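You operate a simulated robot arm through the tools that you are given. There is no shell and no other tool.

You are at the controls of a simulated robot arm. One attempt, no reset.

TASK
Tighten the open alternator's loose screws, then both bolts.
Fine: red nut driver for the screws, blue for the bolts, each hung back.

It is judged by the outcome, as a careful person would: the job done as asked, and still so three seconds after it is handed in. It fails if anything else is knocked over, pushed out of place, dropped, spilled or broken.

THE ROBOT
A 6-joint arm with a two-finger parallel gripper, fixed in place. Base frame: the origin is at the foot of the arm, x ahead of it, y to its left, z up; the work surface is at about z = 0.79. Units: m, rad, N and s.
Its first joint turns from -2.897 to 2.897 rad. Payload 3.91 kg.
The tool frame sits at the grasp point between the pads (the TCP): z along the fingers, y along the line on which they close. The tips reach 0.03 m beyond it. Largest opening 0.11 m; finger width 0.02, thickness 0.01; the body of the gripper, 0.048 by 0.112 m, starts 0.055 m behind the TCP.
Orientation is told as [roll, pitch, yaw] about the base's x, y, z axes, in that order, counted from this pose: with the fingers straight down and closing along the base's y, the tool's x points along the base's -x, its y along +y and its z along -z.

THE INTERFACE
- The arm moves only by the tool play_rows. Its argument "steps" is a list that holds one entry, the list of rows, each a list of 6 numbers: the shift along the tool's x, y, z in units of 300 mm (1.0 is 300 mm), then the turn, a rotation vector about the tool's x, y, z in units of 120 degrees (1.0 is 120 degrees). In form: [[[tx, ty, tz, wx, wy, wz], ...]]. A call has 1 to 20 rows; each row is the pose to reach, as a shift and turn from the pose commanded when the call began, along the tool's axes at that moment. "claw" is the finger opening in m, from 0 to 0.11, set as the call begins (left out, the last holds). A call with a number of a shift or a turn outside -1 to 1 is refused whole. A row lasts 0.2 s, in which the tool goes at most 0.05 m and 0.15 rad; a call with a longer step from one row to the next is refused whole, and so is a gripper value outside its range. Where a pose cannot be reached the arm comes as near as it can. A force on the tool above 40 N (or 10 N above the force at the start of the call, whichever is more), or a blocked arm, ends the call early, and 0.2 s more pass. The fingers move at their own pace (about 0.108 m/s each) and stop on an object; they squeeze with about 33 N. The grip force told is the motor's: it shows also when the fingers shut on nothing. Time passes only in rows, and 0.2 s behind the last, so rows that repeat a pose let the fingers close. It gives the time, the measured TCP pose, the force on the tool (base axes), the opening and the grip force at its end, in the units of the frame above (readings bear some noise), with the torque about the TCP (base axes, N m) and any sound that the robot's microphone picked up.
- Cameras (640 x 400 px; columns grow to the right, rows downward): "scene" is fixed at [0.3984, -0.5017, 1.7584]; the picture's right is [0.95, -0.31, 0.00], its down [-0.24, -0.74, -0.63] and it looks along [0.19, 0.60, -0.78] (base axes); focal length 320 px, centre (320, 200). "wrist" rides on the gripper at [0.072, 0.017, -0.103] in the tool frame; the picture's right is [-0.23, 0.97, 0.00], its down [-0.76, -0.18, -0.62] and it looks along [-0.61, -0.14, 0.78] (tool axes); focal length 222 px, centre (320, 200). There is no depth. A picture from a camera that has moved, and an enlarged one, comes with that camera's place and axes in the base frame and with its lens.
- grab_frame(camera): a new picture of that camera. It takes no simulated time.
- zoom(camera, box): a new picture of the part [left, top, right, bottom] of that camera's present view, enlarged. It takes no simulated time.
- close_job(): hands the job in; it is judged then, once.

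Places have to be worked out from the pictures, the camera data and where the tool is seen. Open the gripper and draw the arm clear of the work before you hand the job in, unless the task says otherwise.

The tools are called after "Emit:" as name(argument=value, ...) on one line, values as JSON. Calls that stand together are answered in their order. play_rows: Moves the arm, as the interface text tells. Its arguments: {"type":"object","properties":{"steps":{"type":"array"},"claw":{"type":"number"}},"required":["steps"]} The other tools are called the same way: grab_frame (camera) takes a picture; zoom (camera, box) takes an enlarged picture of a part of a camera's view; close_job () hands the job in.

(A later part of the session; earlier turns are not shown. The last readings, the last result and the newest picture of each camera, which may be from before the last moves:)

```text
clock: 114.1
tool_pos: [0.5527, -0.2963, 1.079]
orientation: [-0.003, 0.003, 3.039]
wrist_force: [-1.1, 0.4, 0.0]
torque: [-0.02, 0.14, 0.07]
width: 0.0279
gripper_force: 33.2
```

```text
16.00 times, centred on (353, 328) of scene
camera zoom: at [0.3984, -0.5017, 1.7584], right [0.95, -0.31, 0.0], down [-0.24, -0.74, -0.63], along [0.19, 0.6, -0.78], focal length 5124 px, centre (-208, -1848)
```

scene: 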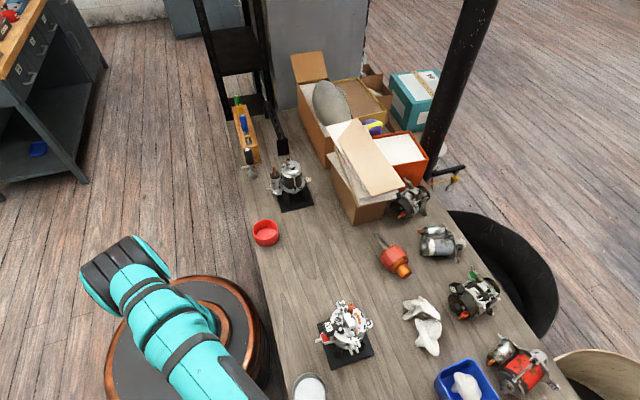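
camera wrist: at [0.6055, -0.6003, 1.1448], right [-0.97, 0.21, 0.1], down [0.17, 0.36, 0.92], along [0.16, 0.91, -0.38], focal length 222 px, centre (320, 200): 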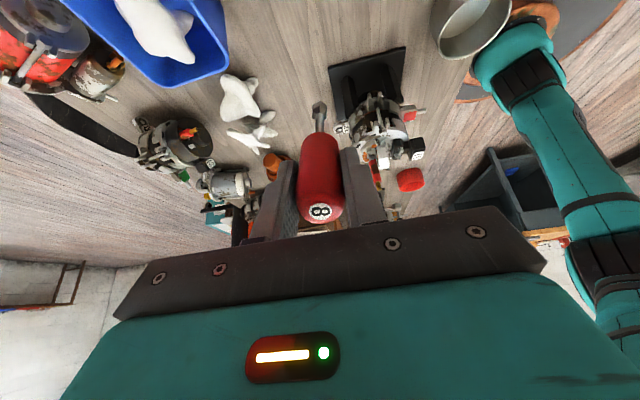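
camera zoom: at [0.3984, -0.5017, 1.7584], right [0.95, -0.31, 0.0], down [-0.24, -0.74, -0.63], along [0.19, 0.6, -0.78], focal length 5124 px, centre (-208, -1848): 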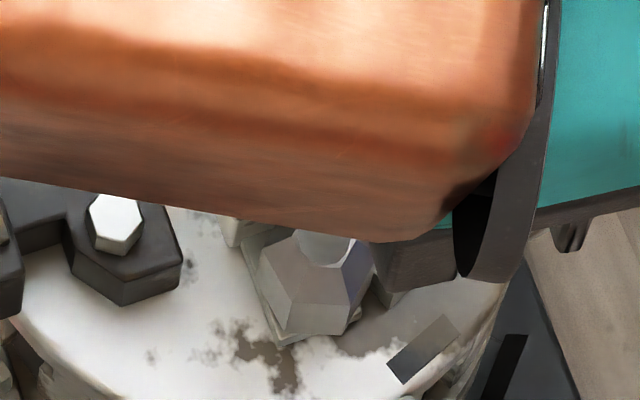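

Still no slip after ~500° of turning. I lift 30 mm to see whether B is actually seated.

Emit:
play_rows(steps=[[[0, 0, -0.0167, 0, 0, 0], [0, 0, -0.05, 0, 0, 0], [0, 0, -0.1, 0, 0, 0], [0, 0, -0.15, 0, 0, 0]]])

Emit:
zoom(camera="wrist", box=[308, 70, 332, 100])

Emit:
zoom(camera="scene", box=[345, 318, 361, 338])

Emit:
zoom(camera="wrist", box=[240, 60, 400, 240])

```text
clock: 115.1
tool_pos: [0.5523, -0.2966, 1.124]
orientation: [-0.001, 0.004, 3.04]
wrist_force: [0.2, 0.2, -1.4]
torque: [-0.02, 0.01, 0.0]
width: 0.0277
gripper_force: 32.8
```

```text
13.33 times, centred on (320, 85) of wrist
camera zoom: at [0.6216, -0.3207, 1.2276], right [-0.32, -0.95, 0.0], down [-0.74, 0.25, 0.62], along [-0.59, 0.2, -0.78], focal length 2962 px, centre (320, 1733)
```

zoom: 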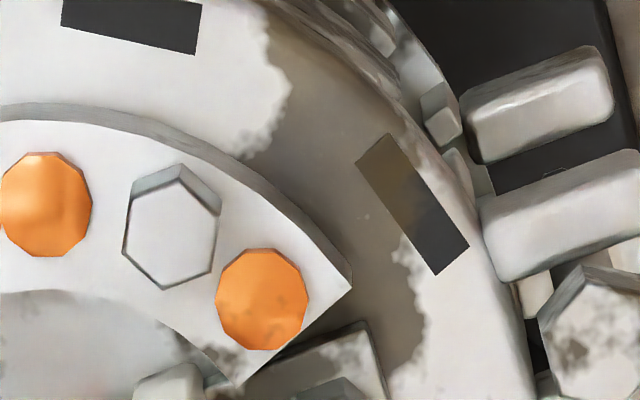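

```text
16.00 times, centred on (353, 328) of scene
camera zoom: at [0.3984, -0.5017, 1.7584], right [0.95, -0.31, 0.0], down [-0.24, -0.74, -0.63], along [0.19, 0.6, -0.78], focal length 5124 px, centre (-208, -1848)
```

zoom: 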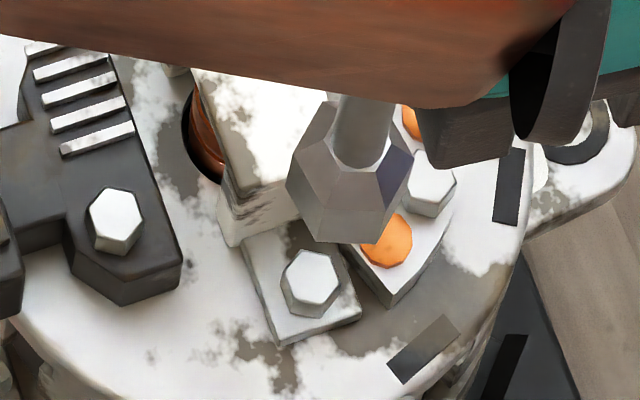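

```text
2.22 times, centred on (320, 150) of wrist
camera zoom: at [0.6216, -0.3207, 1.2276], right [-0.32, -0.95, 0.0], down [-0.74, 0.25, 0.62], along [-0.59, 0.2, -0.78], focal length 494 px, centre (320, 311)
```

zoom: 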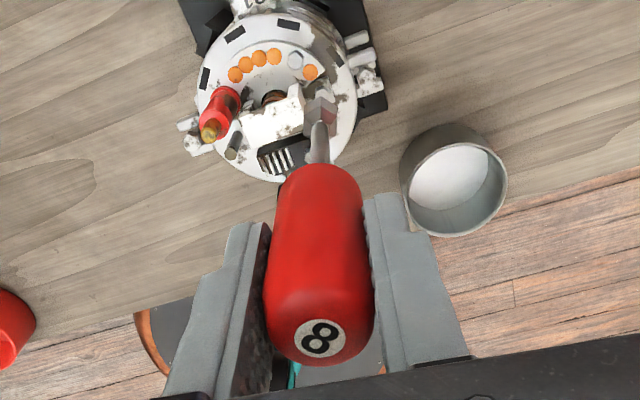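

From here B's gap can't be judged. I wind back counter-clockwise (needed anyway) while moving to the low-angle −y viewpoint used before.

Emit:
play_rows(steps=[[[0, 0, -0.07, 0, 0, -0.0667], [0, 0, -0.14, 0, 0, -0.1333], [0.01, 0.01, -0.21, 0, 0, -0.2], [0.03, 0.03, -0.287, 0, 0, -0.2667], [0.05, 0.05, -0.287, 0, 0, -0.3333], [0.07, 0.07, -0.287, 0, 0, -0.4], [0.09, 0.09, -0.287, 0, 0, -0.4667], [0.11, 0.11, -0.287, 0, 0, -0.5333], [0.12, 0.13, -0.287, 0, 0, -0.6], [0.13, 0.145, -0.287, 0, 0, -0.6667], [0.14, 0.155, -0.287, 0, 0, -0.7333], [0.15, 0.165, -0.287, 0, 0, -0.8], [0.16, 0.175, -0.287, 0, 0, -0.8667], [0.17, 0.185, -0.287, 0, 0, -0.9333], [0.18, 0.193, -0.287, 0, 0, -1.0]]])

Emit:
play_rows(steps=[[[-0.02, -0.005, 0, 0, 0, -0.0667], [-0.04, -0.01, 0, 0, 0, -0.1333], [-0.07, -0.015, 0, 0, 0, -0.2], [-0.09, -0.02, 0, 0, 0, -0.2667], [-0.11, -0.025, 0, 0, 0, -0.3333], [-0.13, -0.03, 0, 0, 0, -0.4], [-0.15, -0.035, 0, 0, 0, -0.4667], [-0.18, -0.04, 0, 0, 0, -0.5333], [-0.2, -0.045, 0, 0, 0, -0.6], [-0.22, -0.05, 0, 0, 0, -0.6667], [-0.24, -0.055, 0, 0, 0, -0.7333], [-0.26, -0.06, 0, 0, 0, -0.8], [-0.29, -0.066, 0, 0, 0, -0.8667], [-0.31, -0.071, 0, 0, 0, -0.9333], [-0.331, -0.076, 0, 0, 0, -1.0]]])

Emit:
play_rows(steps=[[[0.012, -0.011, 0.033, 0, 0, -0.06], [0.025, -0.023, 0.067, 0, 0, -0.12], [0.037, -0.034, 0.1, 0, 0, -0.18], [0.05, -0.046, 0.133, 0, 0, -0.24], [0.062, -0.057, 0.167, 0, 0, -0.3]]])

Emit:
play_rows(steps=[[[0, 0, 0.05, 0, -0.05, 0], [0, 0, 0.1, 0, -0.1, 0], [0, 0, 0.15, 0, -0.15, 0], [0, 0, 0.2, 0, -0.2, 0], [0, 0, 0.23, 0, -0.24, 0]]])

Emit:
grab_frame(camera="wrist")

```text
clock: 118.3
tool_pos: [0.5982, -0.3595, 1.2102]
orientation: [0.004, -0.001, -1.147]
wrist_force: [-0.7, 0.2, -0.3]
torque: [0.02, -0.02, -0.01]
width: 0.0275
gripper_force: 33.2
```

```text
clock: 121.5
tool_pos: [0.6187, -0.4597, 1.2118]
orientation: [-0.003, -0.003, 0.947]
wrist_force: [-0.1, 0.1, -1.6]
torque: [-0.03, -0.01, -0.02]
width: 0.0275
gripper_force: 32.7
```

```text
clock: 122.7
tool_pos: [0.6197, -0.4863, 1.1574]
orientation: [-0.003, -0.001, 1.576]
wrist_force: [0.4, -0.4, -1.7]
torque: [-0.03, -0.02, 0.01]
width: 0.0274
gripper_force: 32.5
```

```text
clock: 123.9
tool_pos: [0.6207, -0.4849, 1.0903]
orientation: [-0.009, -0.501, 1.576]
wrist_force: [0.2, -0.5, -0.8]
torque: [0.0, -0.03, 0.02]
width: 0.0278
gripper_force: 33.1
```

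```text
taken
camera wrist: at [0.6016, -0.5976, 1.1463], right [-0.97, 0.2, 0.1], down [0.17, 0.37, 0.91], along [0.14, 0.91, -0.39], focal length 222 px, centre (320, 200)
```

wrist: 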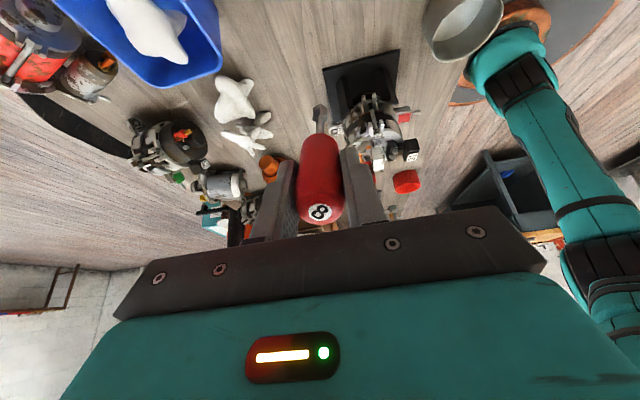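

Emit:
zoom(camera="wrist", box=[366, 132, 398, 157])

Emit:
zoom(camera="wrist", box=[382, 135, 414, 160])

Emit:
zoom(camera="wrist", box=[360, 120, 430, 170])

```text
16.00 times, centred on (382, 144) of wrist
camera zoom: at [0.6016, -0.5976, 1.1463], right [-0.97, 0.2, 0.1], down [0.17, 0.37, 0.91], along [0.14, 0.91, -0.39], focal length 3554 px, centre (-672, 1088)
```

zoom: 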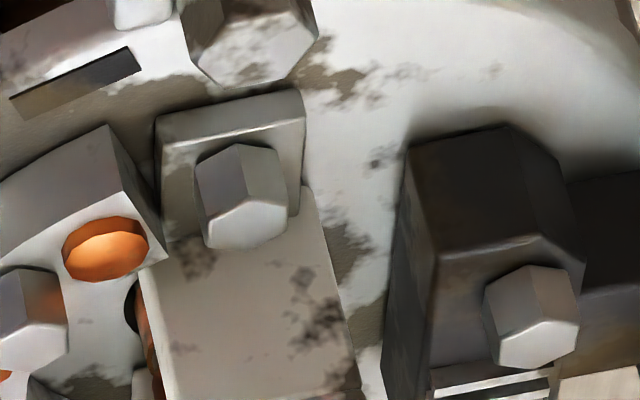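

```text
16.00 times, centred on (398, 148) of wrist
camera zoom: at [0.6016, -0.5976, 1.1463], right [-0.97, 0.2, 0.1], down [0.17, 0.37, 0.91], along [0.14, 0.91, -0.39], focal length 3554 px, centre (-928, 1040)
```

zoom: 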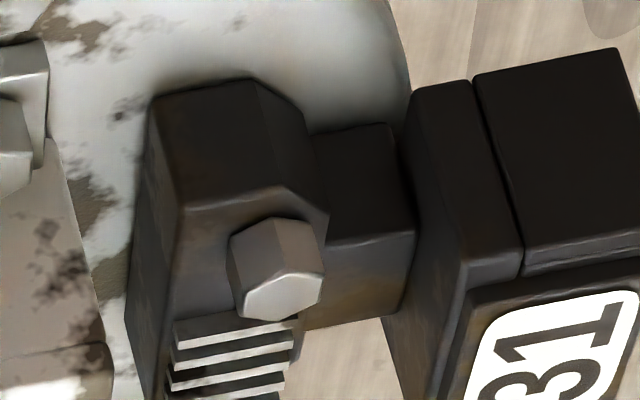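

```text
8.00 times, centred on (395, 145) of wrist
camera zoom: at [0.6016, -0.5976, 1.1463], right [-0.97, 0.2, 0.1], down [0.17, 0.37, 0.91], along [0.14, 0.91, -0.39], focal length 1777 px, centre (-280, 640)
```

zoom: 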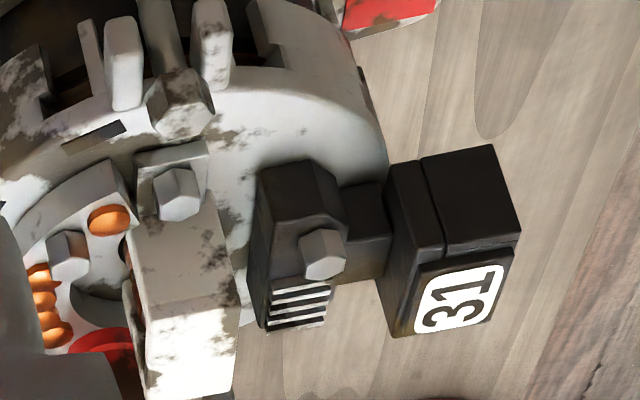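

Both A and B now look seated with no shank visible. The arm is clear of the scene camera, so I take sharp top views of both heads to check their rotation.

Emit:
zoom(camera="scene", box=[338, 322, 366, 350])

Emit:
zoom(camera="scene", box=[346, 326, 362, 342])

```text
14.29 times, centred on (352, 336) of scene
camera zoom: at [0.3984, -0.5017, 1.7584], right [0.95, -0.31, 0.0], down [-0.24, -0.74, -0.63], along [0.19, 0.6, -0.78], focal length 4575 px, centre (-137, -1743)
```

zoom: 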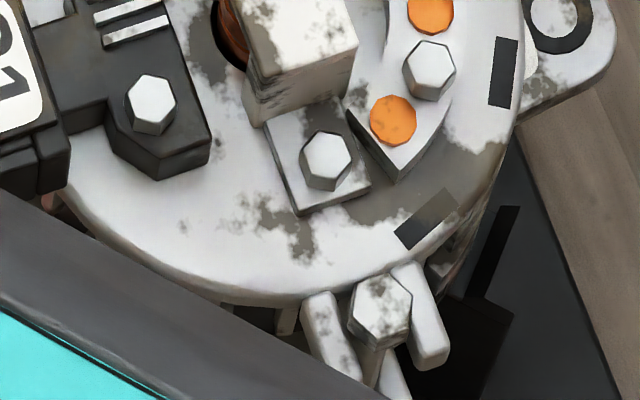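

```text
16.00 times, centred on (354, 334) of scene
camera zoom: at [0.3984, -0.5017, 1.7584], right [0.95, -0.31, 0.0], down [-0.24, -0.74, -0.63], along [0.19, 0.6, -0.78], focal length 5124 px, centre (-224, -1944)
```

zoom: 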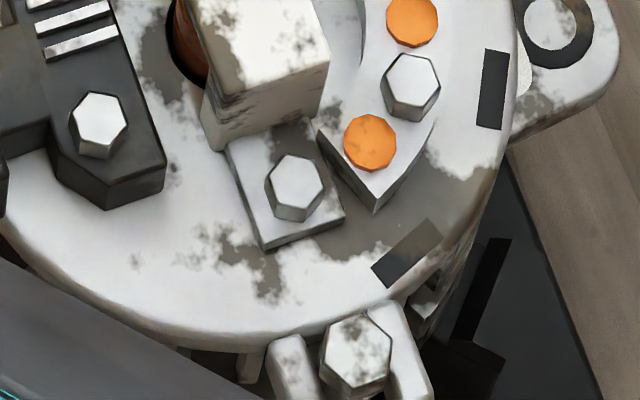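

Both loose screws are now seated and have turned by the same ~405°, so the screws are done. I level the tool, rise, and carry the red driver back toward the rack.

Emit:
play_rows(steps=[[[-0.048, 0, -0.088, 0, 0.048, 0], [-0.096, 0, -0.175, 0, 0.096, 0], [-0.145, 0, -0.263, 0, 0.144, 0], [-0.193, 0, -0.35, 0, 0.192, 0], [-0.241, 0, -0.438, 0, 0.24, 0]]])

Emit:
play_rows(steps=[[[-0.14, 0.029, 0, 0, 0, 0], [-0.28, 0.058, 0, 0, 0, 0], [-0.42, 0.087, 0, 0, 0, 0], [-0.56, 0.116, 0, 0, 0, 0], [-0.7, 0.145, 0, 0, 0, 0], [-0.84, 0.175, 0, 0, 0, 0], [-0.983, 0.204, 0, 0, 0, 0]]])

Emit:
play_rows(steps=[[[-0.14, 0.029, 0, 0, 0, 0], [-0.28, 0.058, 0, 0, 0, 0], [-0.42, 0.087, 0, 0, 0, 0], [-0.56, 0.116, 0, 0, 0, 0], [-0.7, 0.145, 0, 0, 0, 0], [-0.84, 0.175, 0, 0, 0, 0], [-0.983, 0.204, 0, 0, 0, 0]]])

Emit:
play_rows(steps=[[[-0.14, 0.029, 0, 0, 0, 0], [-0.28, 0.058, 0, 0, 0, 0], [-0.42, 0.087, 0, 0, 0, 0], [-0.56, 0.116, 0, 0, 0, 0], [-0.7, 0.145, 0, 0, 0, 0], [-0.84, 0.175, 0, 0, 0, 0], [-0.983, 0.204, 0, 0, 0, 0]]])

Emit:
grab_frame(camera="wrist")

Emit:
grab_frame(camera="scene")

```text
clock: 125.1
tool_pos: [0.6179, -0.4827, 1.2401]
orientation: [-0.004, -0.001, 1.575]
wrist_force: [-0.6, -0.2, -1.3]
torque: [0.0, -0.04, 0.0]
width: 0.0275
gripper_force: 32.6
```

```text
clock: 126.7
tool_pos: [0.5593, -0.1887, 1.2417]
orientation: [-0.002, 0.0, 1.574]
wrist_force: [1.0, -0.1, -1.6]
torque: [0.08, 0.05, 0.01]
width: 0.0276
gripper_force: 32.6
```

```text
clock: 128.3
tool_pos: [0.4969, 0.1056, 1.2386]
orientation: [-0.004, 0.0, 1.575]
wrist_force: [0.0, -0.4, -0.7]
torque: [0.0, 0.0, 0.03]
width: 0.0276
gripper_force: 32.9
```

```text
clock: 129.9
tool_pos: [0.4317, 0.397, 1.2389]
orientation: [-0.004, -0.001, 1.572]
wrist_force: [0.4, -0.7, 0.1]
torque: [0.04, -0.01, -0.01]
width: 0.0278
gripper_force: 33.1
```

```text
taken
camera wrist: at [0.4146, 0.325, 1.3423], right [-0.97, 0.22, 0.0], down [0.17, 0.76, 0.62], along [0.14, 0.61, -0.78], focal length 222 px, centre (320, 200)
```

wrist: 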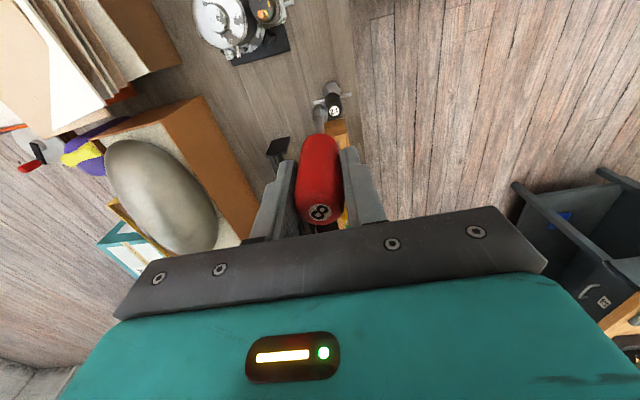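

```text
taken
```

scene: 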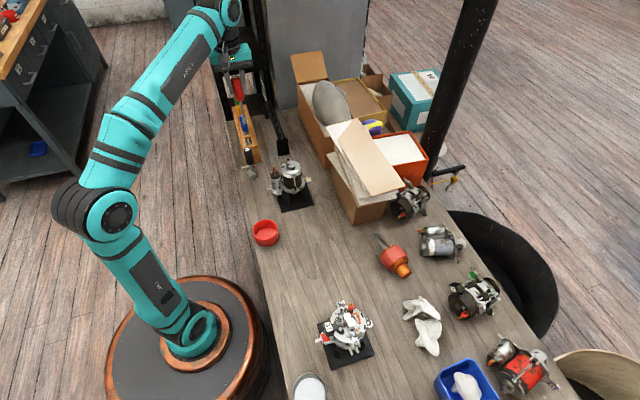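

I move over the empty pocket at the rack, tip still above the other handles, and check the alignment.

Emit:
play_rows(steps=[[[-0.12, -0.003, 0.05, 0, 0, 0], [-0.24, -0.006, 0.1, 0, 0, 0], [-0.36, -0.01, 0.17, 0, 0, 0], [-0.45, -0.012, 0.25, 0, 0, 0], [-0.515, -0.0137, 0.333, 0, 0, 0], [-0.515, -0.0137, 0.333, 0, 0, 0]]])

Emit:
zoom(camera="wrist", box=[270, 50, 370, 150])

Emit:
zoom(camera="scene", box=[228, 90, 264, 170])

```text
clock: 131.3
tool_pos: [0.4384, 0.5539, 1.1388]
orientation: [-0.004, 0.0, 1.574]
wrist_force: [0.0, -0.6, -1.3]
torque: [0.0, 0.0, 0.02]
width: 0.0277
gripper_force: 32.5
```

```text
4.00 times, centred on (320, 100) of wrist
camera zoom: at [0.4206, 0.4828, 1.2435], right [-0.97, 0.22, 0.0], down [0.17, 0.76, 0.62], along [0.14, 0.61, -0.78], focal length 888 px, centre (320, 600)
```

zoom: 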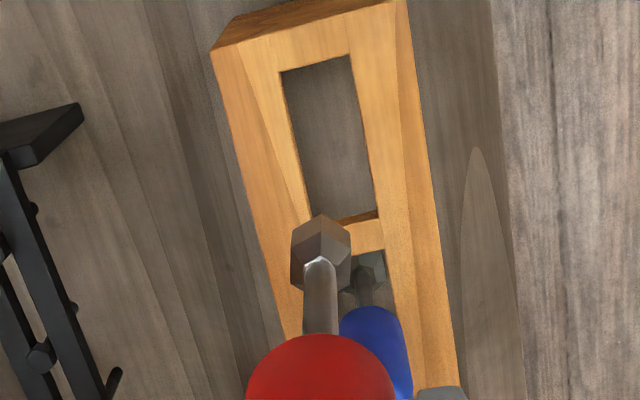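

```text
5.00 times, centred on (246, 130) of scene
camera zoom: at [0.3984, -0.5017, 1.7584], right [0.95, -0.31, 0.0], down [-0.24, -0.74, -0.63], along [0.19, 0.6, -0.78], focal length 1601 px, centre (690, 550)
```

zoom: 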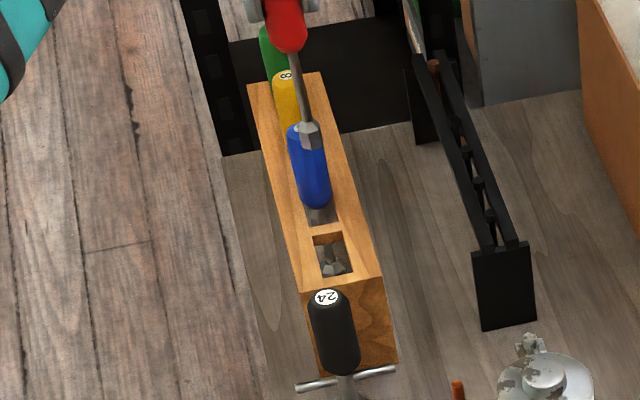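

By the wrist picture the pocket centre is (−4.0, −1.4) mm from the tip. I correct that and lower until the tip is just above the pocket.

Emit:
play_rows(steps=[[[0.0047, 0.0133, 0.05, 0, 0, 0], [0.0047, 0.0133, 0.15, 0, 0, 0], [0.0047, 0.0133, 0.25, 0, 0, 0], [0.0047, 0.0133, 0.3, 0, 0, 0], [0.0047, 0.0133, 0.3, 0, 0, 0]]])

Emit:
zoom(camera="wrist", box=[280, 60, 360, 140])

Emit:
zoom(camera="scene", box=[232, 110, 262, 160])

```text
clock: 132.5
tool_pos: [0.4344, 0.5525, 1.0515]
orientation: [-0.004, 0.0, 1.574]
wrist_force: [0.3, 0.2, -0.9]
torque: [-0.02, 0.0, 0.03]
width: 0.0273
gripper_force: 33.3
```

```text
5.00 times, centred on (320, 100) of wrist
camera zoom: at [0.4172, 0.4804, 1.1551], right [-0.97, 0.22, 0.0], down [0.17, 0.76, 0.62], along [0.14, 0.61, -0.78], focal length 1111 px, centre (320, 700)
```

zoom: 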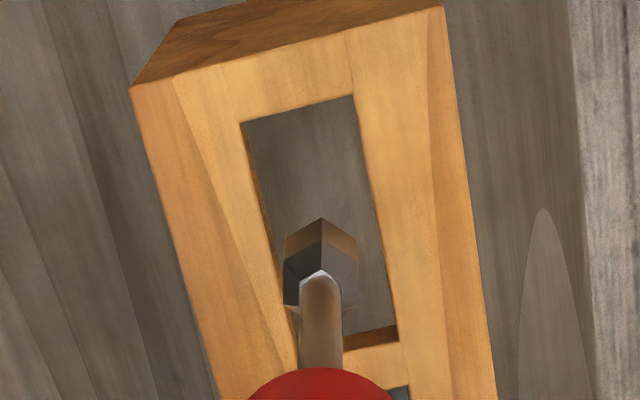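

```text
8.00 times, centred on (247, 135) of scene
camera zoom: at [0.3984, -0.5017, 1.7584], right [0.95, -0.31, 0.0], down [-0.24, -0.74, -0.63], along [0.19, 0.6, -0.78], focal length 2562 px, centre (904, 720)
```

zoom: 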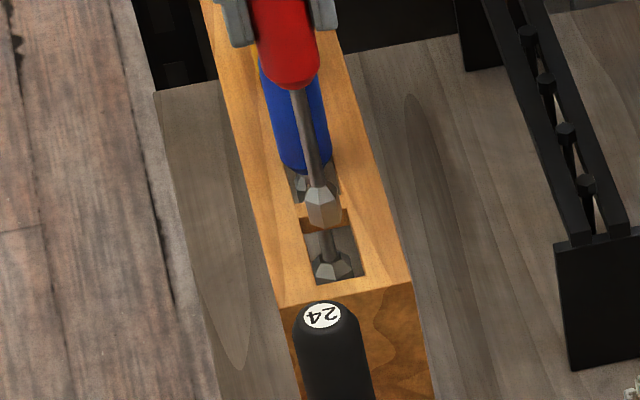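

The tip is centred across the pocket and a bit toward its front; I shift 2.5 mm in +y and lower 60 mm so the socket enters the pocket, checking for contact.

Emit:
play_rows(steps=[[[-0.0083, 0, 0, 0, 0, 0], [-0.0083, 0, 0.06, 0, 0, 0], [-0.0083, 0, 0.12, 0, 0, 0], [-0.0083, 0, 0.17, 0, 0, 0], [-0.0083, 0, 0.2, 0, 0, 0]]])

Emit:
zoom(camera="wrist", box=[280, 80, 360, 160])

Emit:
zoom(camera="scene", box=[232, 110, 262, 160])

```text
clock: 133.7
tool_pos: [0.434, 0.5561, 0.991]
orientation: [-0.004, 0.0, 1.574]
wrist_force: [0.9, 0.0, -1.3]
torque: [-0.03, 0.02, -0.05]
width: 0.0276
gripper_force: 33.1
```

```text
5.00 times, centred on (320, 120) of wrist
camera zoom: at [0.4168, 0.4831, 1.0947], right [-0.97, 0.22, 0.0], down [0.17, 0.76, 0.62], along [0.14, 0.61, -0.78], focal length 1111 px, centre (320, 600)
```

zoom: 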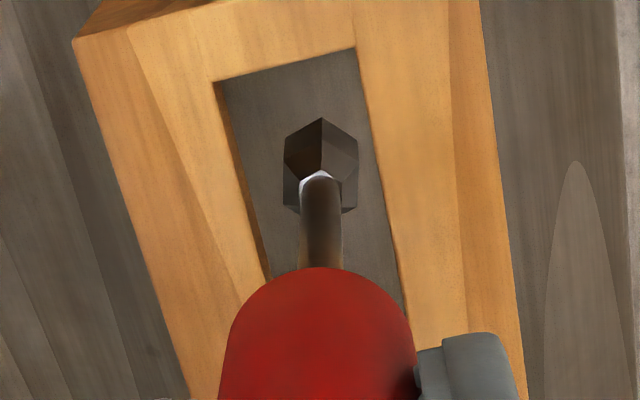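

```text
8.00 times, centred on (247, 135) of scene
camera zoom: at [0.3984, -0.5017, 1.7584], right [0.95, -0.31, 0.0], down [-0.24, -0.74, -0.63], along [0.19, 0.6, -0.78], focal length 2562 px, centre (904, 720)
```

zoom: 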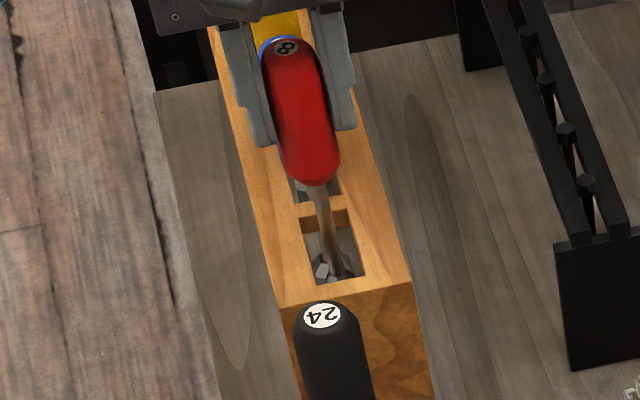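

The socket is inside the pocket and clear of the walls. I continue lowering 54 mm.

Emit:
play_rows(steps=[[[0, 0, 0.05, 0, 0, 0], [0, 0, 0.1, 0, 0, 0], [0, 0, 0.15, 0, 0, 0], [0, 0, 0.18, 0, 0, 0]]])

Emit:
zoom(camera="wrist", box=[280, 100, 360, 180])

Emit:
zoom(camera="scene", box=[240, 122, 264, 152])

```text
clock: 134.7
tool_pos: [0.4337, 0.5562, 0.9437]
orientation: [-0.009, -0.006, 1.575]
wrist_force: [-1.7, -1.3, 11.1]
torque: [-0.16, 0.22, 0.01]
width: 0.0276
gripper_force: 32.7
stopped in row 4: the force on the tool passed its limit at 51 N (the readings are from after the stop); the commanded pose is now the measured one
```

```text
5.00 times, centred on (320, 140) of wrist
camera zoom: at [0.4159, 0.4833, 1.047], right [-0.97, 0.22, -0.01], down [0.17, 0.76, 0.63], along [0.15, 0.61, -0.78], focal length 1111 px, centre (320, 500)
```

zoom: 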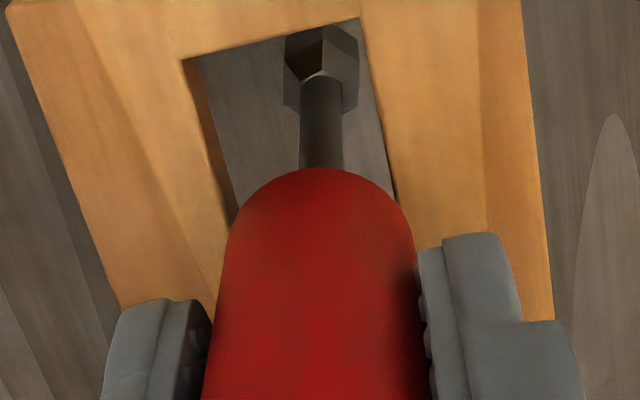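

```text
13.33 times, centred on (252, 137) of scene
camera zoom: at [0.3984, -0.5017, 1.7584], right [0.95, -0.31, 0.0], down [-0.24, -0.74, -0.63], along [0.19, 0.6, -0.78], focal length 4270 px, centre (1227, 1040)
```

zoom: 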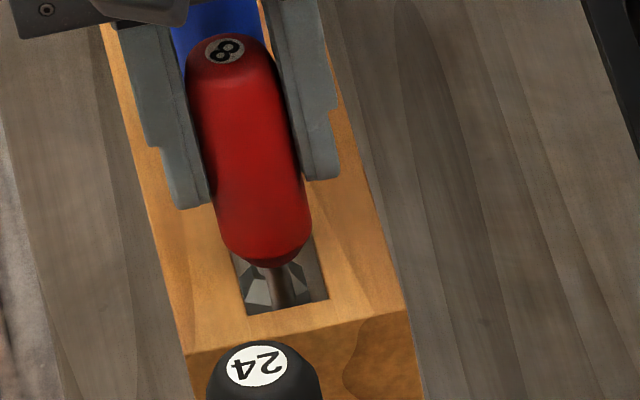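

The stop at 51 N is the driver landing: geometry shows the handle has reached the rails (it had crept ~14 mm down in the grip over the work). I relieve slightly, then open the fingers.

Emit:
play_rows(steps=[[[0, 0, -0.002, 0.003, -0.003, 0]]])

Emit:
play_rows(steps=[[[0, 0, 0, 0, 0, 0], [0, 0, 0, 0, 0, 0], [0, 0, 0, 0, 0, 0]]], claw=0.06)

Emit:
grab_frame(camera="wrist")

Emit:
zoom(camera="scene", box=[240, 122, 264, 152])

```text
clock: 135.1
tool_pos: [0.4344, 0.5568, 0.945]
orientation: [-0.017, -0.013, 1.574]
wrist_force: [-1.0, -4.2, 9.9]
torque: [-0.27, 0.22, 0.06]
width: 0.0276
gripper_force: 33.1
```

```text
clock: 135.9
tool_pos: [0.4326, 0.5573, 0.9437]
orientation: [-0.014, -0.014, 1.573]
wrist_force: [-0.5, 0.1, -0.9]
torque: [-0.01, 0.02, -0.01]
width: 0.0602
gripper_force: 0.0
```

```text
taken
camera wrist: at [0.4155, 0.4834, 1.0461], right [-0.97, 0.22, -0.01], down [0.17, 0.75, 0.64], along [0.15, 0.62, -0.77], focal length 222 px, centre (320, 200)
```

wrist: 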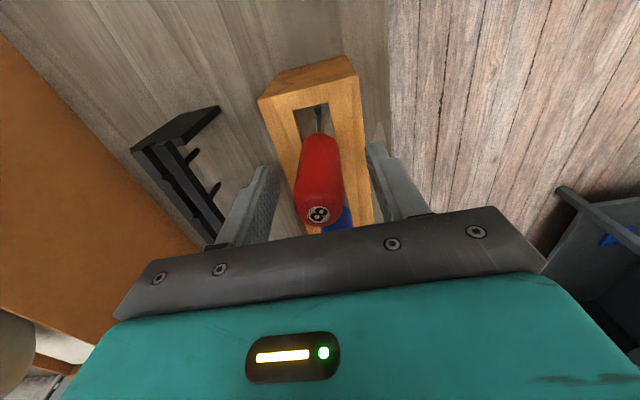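

```text
13.33 times, centred on (252, 137) of scene
camera zoom: at [0.3984, -0.5017, 1.7584], right [0.95, -0.31, 0.0], down [-0.24, -0.74, -0.63], along [0.19, 0.6, -0.78], focal length 4270 px, centre (1227, 1040)
```

zoom: 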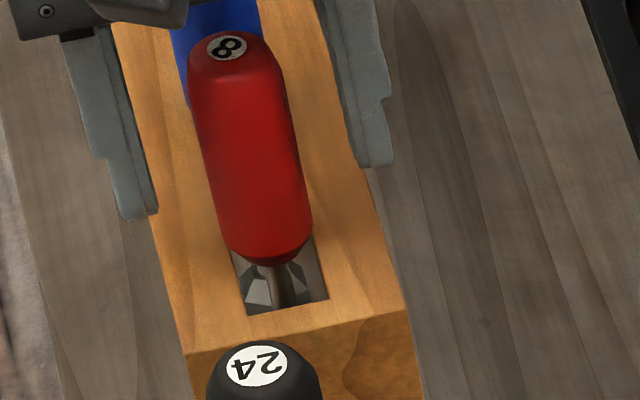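

The red driver stays hung upright in its pocket. I withdraw straight up, then level the tool and look for the blue driver.

Emit:
play_rows(steps=[[[0, 0, -0.07, 0, 0, 0], [0, 0, -0.15, 0, 0, 0], [0, 0, -0.25, 0, 0, 0], [0, 0, -0.35, 0, 0, 0]]])

Emit:
play_rows(steps=[[[0, 0, 0, -0.0067, 0.0067, 0], [0, 0, 0, -0.0067, 0.0067, 0]]])

Emit:
grab_frame(camera="wrist")

Emit:
zoom(camera="wrist", box=[270, 70, 370, 210])

Emit:
zoom(camera="scene", box=[228, 90, 264, 170])

```text
clock: 136.9
tool_pos: [0.4312, 0.5553, 1.0471]
orientation: [-0.014, -0.014, 1.574]
wrist_force: [-0.5, 0.7, -0.5]
torque: [0.0, 0.0, 0.0]
width: 0.0601
gripper_force: 0.1
```

```text
clock: 137.5
tool_pos: [0.4329, 0.5548, 1.0478]
orientation: [-0.001, -0.001, 1.573]
wrist_force: [-0.1, -0.4, 0.1]
torque: [0.02, -0.01, -0.02]
width: 0.0601
gripper_force: 0.1
```

```text
taken
camera wrist: at [0.4145, 0.4826, 1.152], right [-0.97, 0.22, 0.0], down [0.17, 0.76, 0.62], along [0.14, 0.61, -0.78], focal length 222 px, centre (320, 200)
```

wrist: 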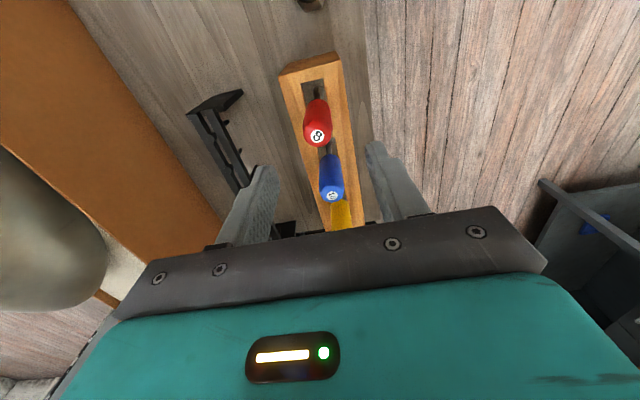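

```text
2.86 times, centred on (320, 140) of wrist
camera zoom: at [0.4145, 0.4826, 1.152], right [-0.97, 0.22, 0.0], down [0.17, 0.76, 0.62], along [0.14, 0.61, -0.78], focal length 635 px, centre (320, 371)
```

zoom: 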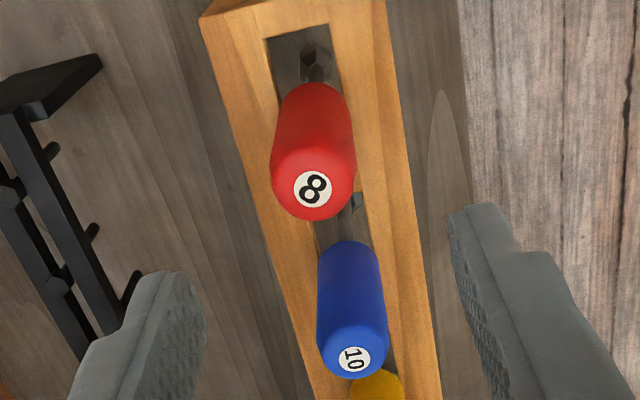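

```text
5.00 times, centred on (246, 130) of scene
camera zoom: at [0.3984, -0.5017, 1.7584], right [0.95, -0.31, 0.0], down [-0.24, -0.74, -0.63], along [0.19, 0.6, -0.78], focal length 1601 px, centre (690, 550)
```

zoom: 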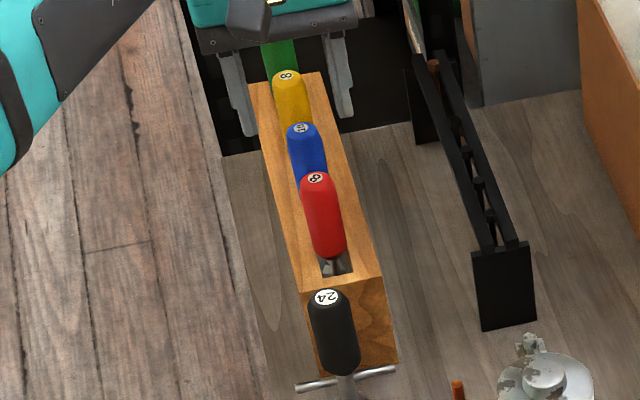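

Red hangs properly again. Blue's cap is at ≈(0.4355, 0.634, 0.952); I move over it and check the alignment.

Emit:
play_rows(steps=[[[-0.09, -0.003, 0, 0, 0, 0], [-0.18, -0.005, 0.01, 0, 0, 0], [-0.2633, -0.0077, 0.025, 0, 0, 0], [-0.2633, -0.0077, 0.025, 0, 0, 0]]])

Emit:
zoom(camera="wrist", box=[270, 80, 370, 180])

Emit:
grab_frame(camera="scene")

```text
clock: 138.5
tool_pos: [0.4328, 0.6347, 1.0423]
orientation: [0.001, -0.001, 1.575]
wrist_force: [-0.6, -0.3, 0.3]
torque: [-0.03, -0.02, -0.01]
width: 0.06
gripper_force: 0.1
```

```text
4.00 times, centred on (320, 130) of wrist
camera zoom: at [0.4163, 0.5625, 1.1467], right [-0.97, 0.22, 0.0], down [0.17, 0.76, 0.62], along [0.14, 0.61, -0.78], focal length 888 px, centre (320, 480)
```

zoom: 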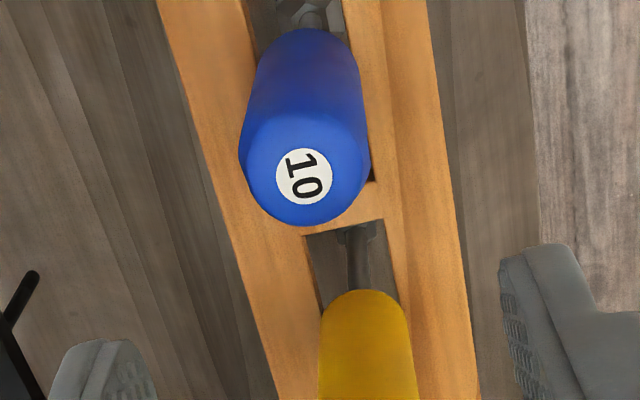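

```text
taken
```

scene: 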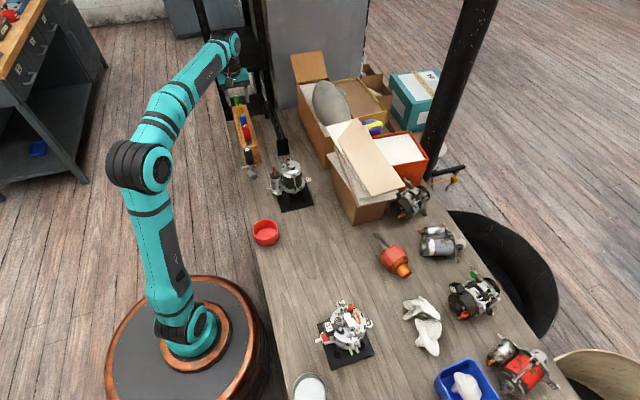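

Blue's cap lies ≈+2.8 mm in x and ≈−4 mm in y from the tool axis. I correct and descend to TCP z ≈0.92 (gripping a bit lower than before).

Emit:
play_rows(steps=[[[0.0133, -0.0093, 0, 0, 0, 0], [0.0133, -0.0093, 0.1, 0, 0, 0], [0.0133, -0.0093, 0.2, 0, 0, 0], [0.0133, -0.0093, 0.3, 0, 0, 0], [0.0133, -0.0093, 0.4, 0, 0, 0], [0.0133, -0.0093, 0.4, 0, 0, 0]]])

Emit:
grab_frame(camera="wrist")

Emit:
zoom(camera="wrist", box=[250, 110, 390, 220])

```text
clock: 139.9
tool_pos: [0.436, 0.6304, 0.9202]
orientation: [0.0, 0.0, 1.575]
wrist_force: [-0.2, -0.9, 0.2]
torque: [-0.01, 0.0, 0.0]
width: 0.0598
gripper_force: 0.0
```

```text
taken
camera wrist: at [0.4185, 0.5587, 1.0238], right [-0.97, 0.22, 0.0], down [0.17, 0.76, 0.62], along [0.14, 0.61, -0.78], focal length 222 px, centre (320, 200)
```

wrist: 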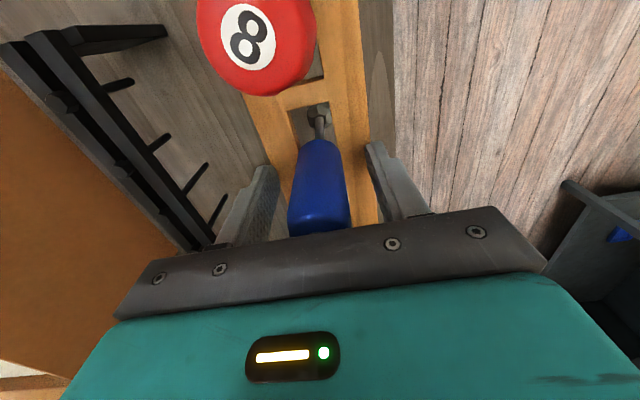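

```text
3.64 times, centred on (320, 165) of wrist
camera zoom: at [0.4185, 0.5587, 1.0238], right [-0.97, 0.22, 0.0], down [0.17, 0.76, 0.62], along [0.14, 0.61, -0.78], focal length 808 px, centre (320, 327)
```

zoom: 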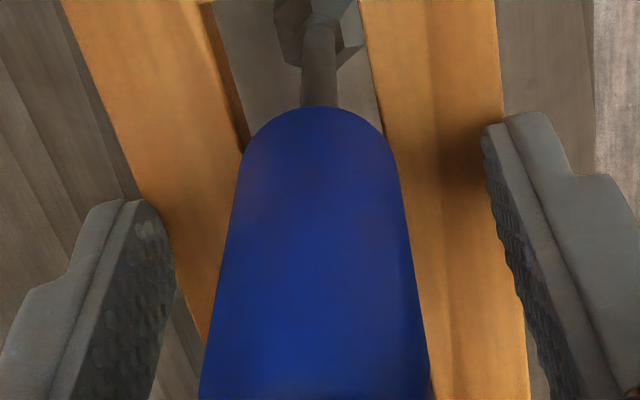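

The blue handle is centred both ways. I close the gripper.

Emit:
play_rows(steps=[[[0, 0, 0, 0, 0, 0], [0, 0, 0, 0, 0, 0], [0, 0, 0, 0, 0, 0], [0, 0, 0, 0, 0, 0]]], claw=0.01)

Emit:
play_rows(steps=[[[0, 0, -0.05, 0, 0, 0], [0, 0, -0.1, 0, 0, 0], [0, 0, -0.2, 0, 0, 0], [0, 0, -0.3, 0, 0, 0], [0, 0, -0.4, 0, 0, 0], [0, 0, -0.5, 0, 0, 0], [0, 0, -0.65, 0, 0, 0], [0, 0, -0.8, 0, 0, 0], [0, 0, -0.95, 0, 0, 0]]])

Emit:
zoom(camera="wrist", box=[240, 60, 400, 240])

Emit:
zoom(camera="wrist", box=[304, 85, 336, 117])

Emit:
grab_frame(camera="scene")

```text
clock: 140.9
tool_pos: [0.4347, 0.6319, 0.9206]
orientation: [0.001, -0.001, 1.574]
wrist_force: [-0.7, 0.7, 1.2]
torque: [-0.03, 0.05, 0.02]
width: 0.028
gripper_force: 32.7
```

```text
clock: 142.9
tool_pos: [0.437, 0.6307, 1.2076]
orientation: [0.0, 0.001, 1.574]
wrist_force: [0.0, 0.5, -0.2]
torque: [0.0, 0.02, 0.0]
width: 0.028
gripper_force: 33.2
```

```text
2.22 times, centred on (320, 150) of wrist
camera zoom: at [0.4199, 0.558, 1.3112], right [-0.97, 0.22, 0.0], down [0.17, 0.76, 0.62], along [0.14, 0.61, -0.78], focal length 494 px, centre (320, 311)
```

zoom: 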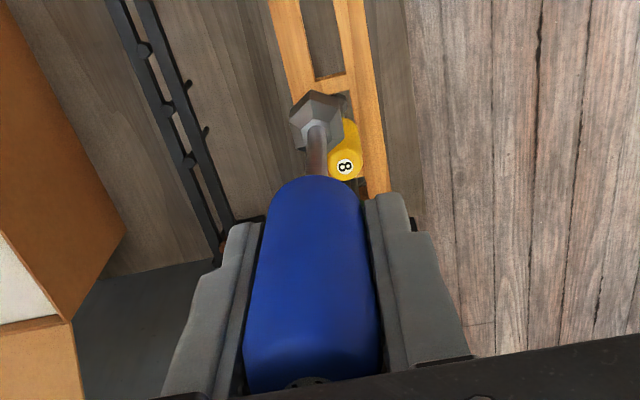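

```text
12.50 times, centred on (320, 101) of wrist
camera zoom: at [0.4199, 0.558, 1.3112], right [-0.97, 0.22, 0.0], down [0.17, 0.76, 0.62], along [0.14, 0.61, -0.78], focal length 2776 px, centre (320, 1438)
```

zoom: 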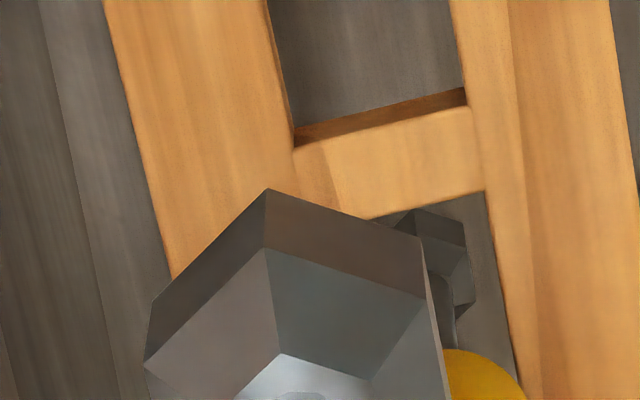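

```text
taken
```

scene: 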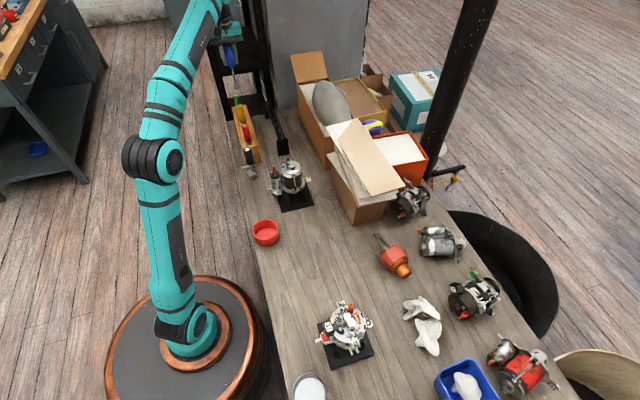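

Blue is out. While the arm is away from the scene view, I take sharp pictures of both bolts for position and hex orientation.

Emit:
zoom(camera="scene", box=[350, 336, 366, 352])

Emit:
zoom(camera="scene", box=[334, 294, 350, 310])

Emit:
zoom(camera="scene", box=[320, 290, 380, 350])

```text
16.00 times, centred on (358, 344) of scene
camera zoom: at [0.3984, -0.5017, 1.7584], right [0.95, -0.31, 0.0], down [-0.24, -0.74, -0.63], along [0.19, 0.6, -0.78], focal length 5124 px, centre (-288, -2104)
```

zoom: 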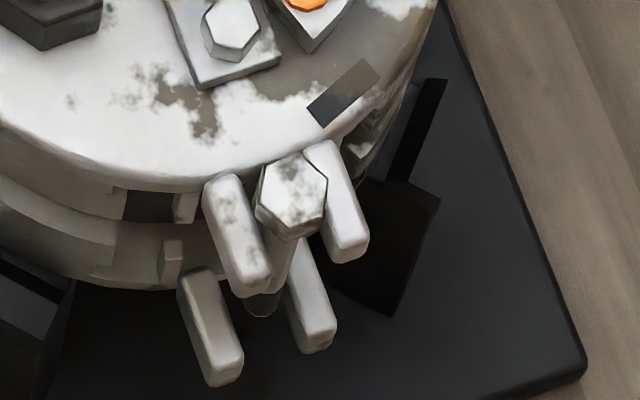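

```text
16.00 times, centred on (342, 302) of scene
camera zoom: at [0.3984, -0.5017, 1.7584], right [0.95, -0.31, 0.0], down [-0.24, -0.74, -0.63], along [0.19, 0.6, -0.78], focal length 5124 px, centre (-32, -1432)
```

zoom: 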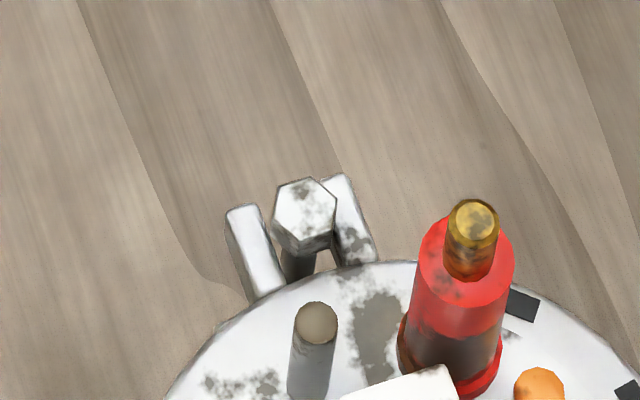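

```text
6.67 times, centred on (350, 320) of scene
camera zoom: at [0.3984, -0.5017, 1.7584], right [0.95, -0.31, 0.0], down [-0.24, -0.74, -0.63], along [0.19, 0.6, -0.78], focal length 2135 px, centre (120, -600)
```

zoom: 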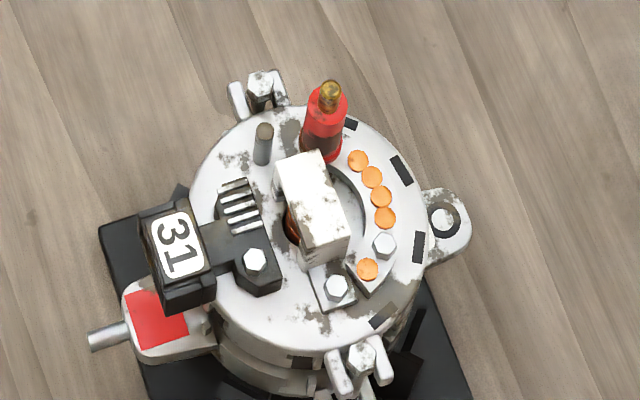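

Bolt S: ≈(0.549,-0.322,0.9415), hex ≈56°; bolt N: ≈(0.549,-0.216,0.94), hex ≈0°. The blue socket is at ψ+180.6°, so I carry it to bolt S and arrive at yaw ≈115°.

Emit:
play_rows(steps=[[[0.1586, -0.0186, 0, 0, 0, 0], [0.3172, -0.0373, 0, 0, 0, 0], [0.4758, -0.0559, 0, 0, 0, 0], [0.6344, -0.0746, 0, 0, 0, 0], [0.793, -0.0932, 0, 0, 0, 0]]])

Emit:
play_rows(steps=[[[0.1586, -0.0186, 0, 0, 0, 0], [0.3172, -0.0373, 0, 0, 0, 0], [0.4758, -0.0559, 0, 0, 0, 0], [0.6344, -0.0746, 0, 0, 0, 0], [0.793, -0.0932, 0, 0, 0, 0]]])

Emit:
play_rows(steps=[[[0.1586, -0.0186, 0, 0, 0, 0], [0.3172, -0.0373, 0, 0, 0, 0], [0.4758, -0.0559, 0, 0, 0, 0], [0.6344, -0.0746, 0, 0, 0, 0], [0.793, -0.0932, 0, 0, 0, 0]]])

Emit:
play_rows(steps=[[[0.1586, -0.0186, 0, 0, 0, -0.0423], [0.3172, -0.0373, 0, 0, 0, -0.0847], [0.4758, -0.0559, 0, 0, 0, -0.127], [0.6344, -0.0746, 0, 0, 0, -0.1693], [0.793, -0.0932, 0, 0, 0, -0.2117], [0.793, -0.0932, 0, 0, 0, -0.2117]]])

Emit:
grab_frame(camera="wrist")

```text
clock: 144.1
tool_pos: [0.465, 0.3947, 1.2085]
orientation: [-0.001, 0.0, 1.575]
wrist_force: [0.0, 0.5, -1.1]
torque: [-0.06, 0.03, -0.01]
width: 0.0281
gripper_force: 32.8
```

```text
clock: 145.3
tool_pos: [0.4911, 0.156, 1.2046]
orientation: [0.0, 0.0, 1.575]
wrist_force: [0.4, 0.4, -1.0]
torque: [-0.03, 0.03, -0.02]
width: 0.0285
gripper_force: 32.9
```

```text
clock: 146.5
tool_pos: [0.5222, -0.0821, 1.2079]
orientation: [-0.003, 0.0, 1.574]
wrist_force: [-0.2, -0.1, 0.1]
torque: [-0.03, -0.03, 0.03]
width: 0.0282
gripper_force: 32.7
```

```text
clock: 147.9
tool_pos: [0.5485, -0.322, 1.2046]
orientation: [-0.001, -0.001, 2.017]
wrist_force: [0.4, -0.2, -0.8]
torque: [-0.01, 0.0, -0.03]
width: 0.028
gripper_force: 33.0
```

```text
taken
camera wrist: at [0.5649, -0.3949, 1.3077], right [-0.98, -0.22, 0.0], down [-0.17, 0.76, 0.62], along [-0.13, 0.61, -0.78], focal length 222 px, centre (320, 200)
```

wrist: 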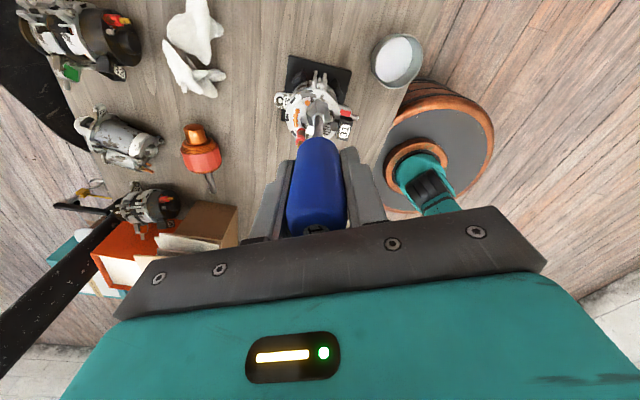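

Over bolt S at yaw 115.6°. I lower 105 mm to ~27 mm above its head and compare in both views.

Emit:
play_rows(steps=[[[0, 0, 0.1, 0, 0, 0], [0, 0, 0.2, 0, 0, 0], [0, 0, 0.28, 0, 0, 0], [0, 0, 0.35, 0, 0, 0], [0, 0, 0.35, 0, 0, 0]]])

Emit:
zoom(camera="wrist", box=[296, 70, 344, 118])

Emit:
zoom(camera="scene", box=[346, 326, 370, 354])

```text
clock: 149.1
tool_pos: [0.5508, -0.3218, 1.1]
orientation: [-0.003, 0.0, 2.017]
wrist_force: [-0.6, -0.6, -1.5]
torque: [0.01, -0.02, 0.03]
width: 0.0281
gripper_force: 33.2
```

```text
8.33 times, centred on (320, 94) of wrist
camera zoom: at [0.5659, -0.3943, 1.2026], right [-0.98, -0.22, 0.0], down [-0.17, 0.76, 0.62], along [-0.13, 0.61, -0.78], focal length 1851 px, centre (320, 1083)
```

zoom: 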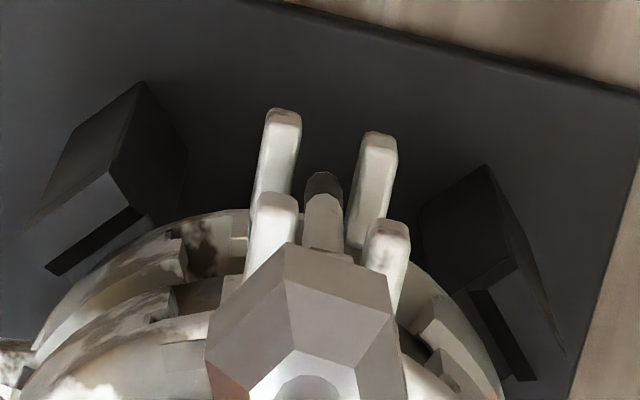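

```text
14.29 times, centred on (358, 340) of scene
camera zoom: at [0.3984, -0.5017, 1.7584], right [0.95, -0.31, 0.0], down [-0.24, -0.74, -0.63], along [0.19, 0.6, -0.78], focal length 4575 px, centre (-223, -1800)
```

zoom: 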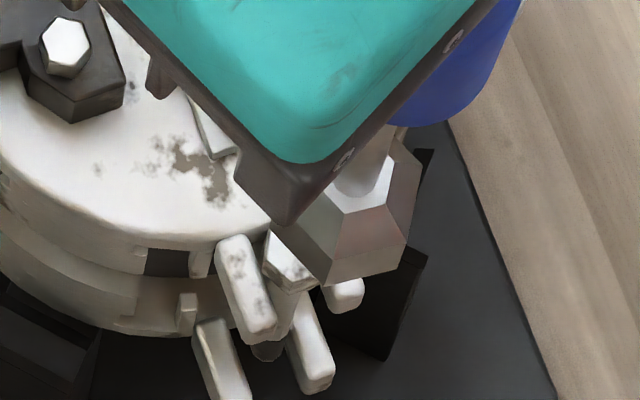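

The tip is ~3.5 mm too far in +x and ~2.8 mm short in +y. I correct this and lower 17 mm for a closer check.

Emit:
play_rows(steps=[[[-0.0135, 0.0065, 0, 0, 0, 0], [-0.0135, 0.0065, 0.0283, 0, 0, 0], [-0.0135, 0.0065, 0.0567, 0, 0, 0], [-0.0135, 0.0065, 0.0567, 0, 0, 0]]])

Emit:
zoom(camera="wrist", box=[300, 80, 340, 120])

Emit:
zoom(camera="scene", box=[348, 330, 368, 354])

```text
clock: 150.1
tool_pos: [0.5478, -0.3191, 1.0837]
orientation: [-0.002, -0.001, 2.018]
wrist_force: [-0.5, -0.6, -1.4]
torque: [0.02, 0.0, -0.01]
width: 0.0282
gripper_force: 32.8
```

```text
10.00 times, centred on (320, 100) of wrist
camera zoom: at [0.5634, -0.3914, 1.1872], right [-0.98, -0.22, 0.0], down [-0.17, 0.76, 0.62], along [-0.13, 0.61, -0.78], focal length 2221 px, centre (320, 1200)
```

zoom: 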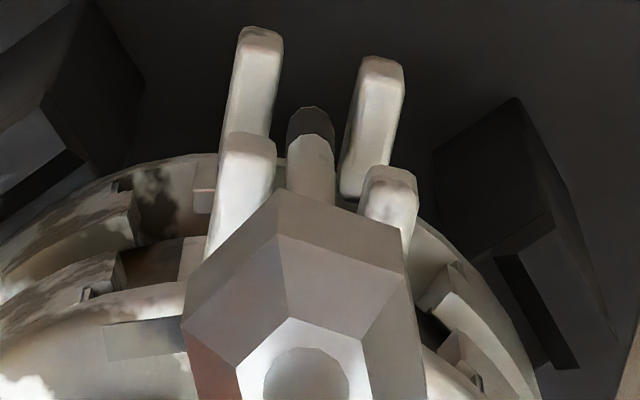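

```text
16.00 times, centred on (358, 342) of scene
camera zoom: at [0.3984, -0.5017, 1.7584], right [0.95, -0.31, 0.0], down [-0.24, -0.74, -0.63], along [0.19, 0.6, -0.78], focal length 5124 px, centre (-288, -2072)
```

zoom: 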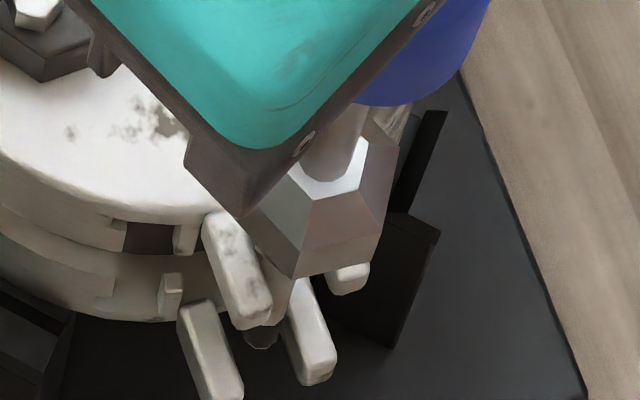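

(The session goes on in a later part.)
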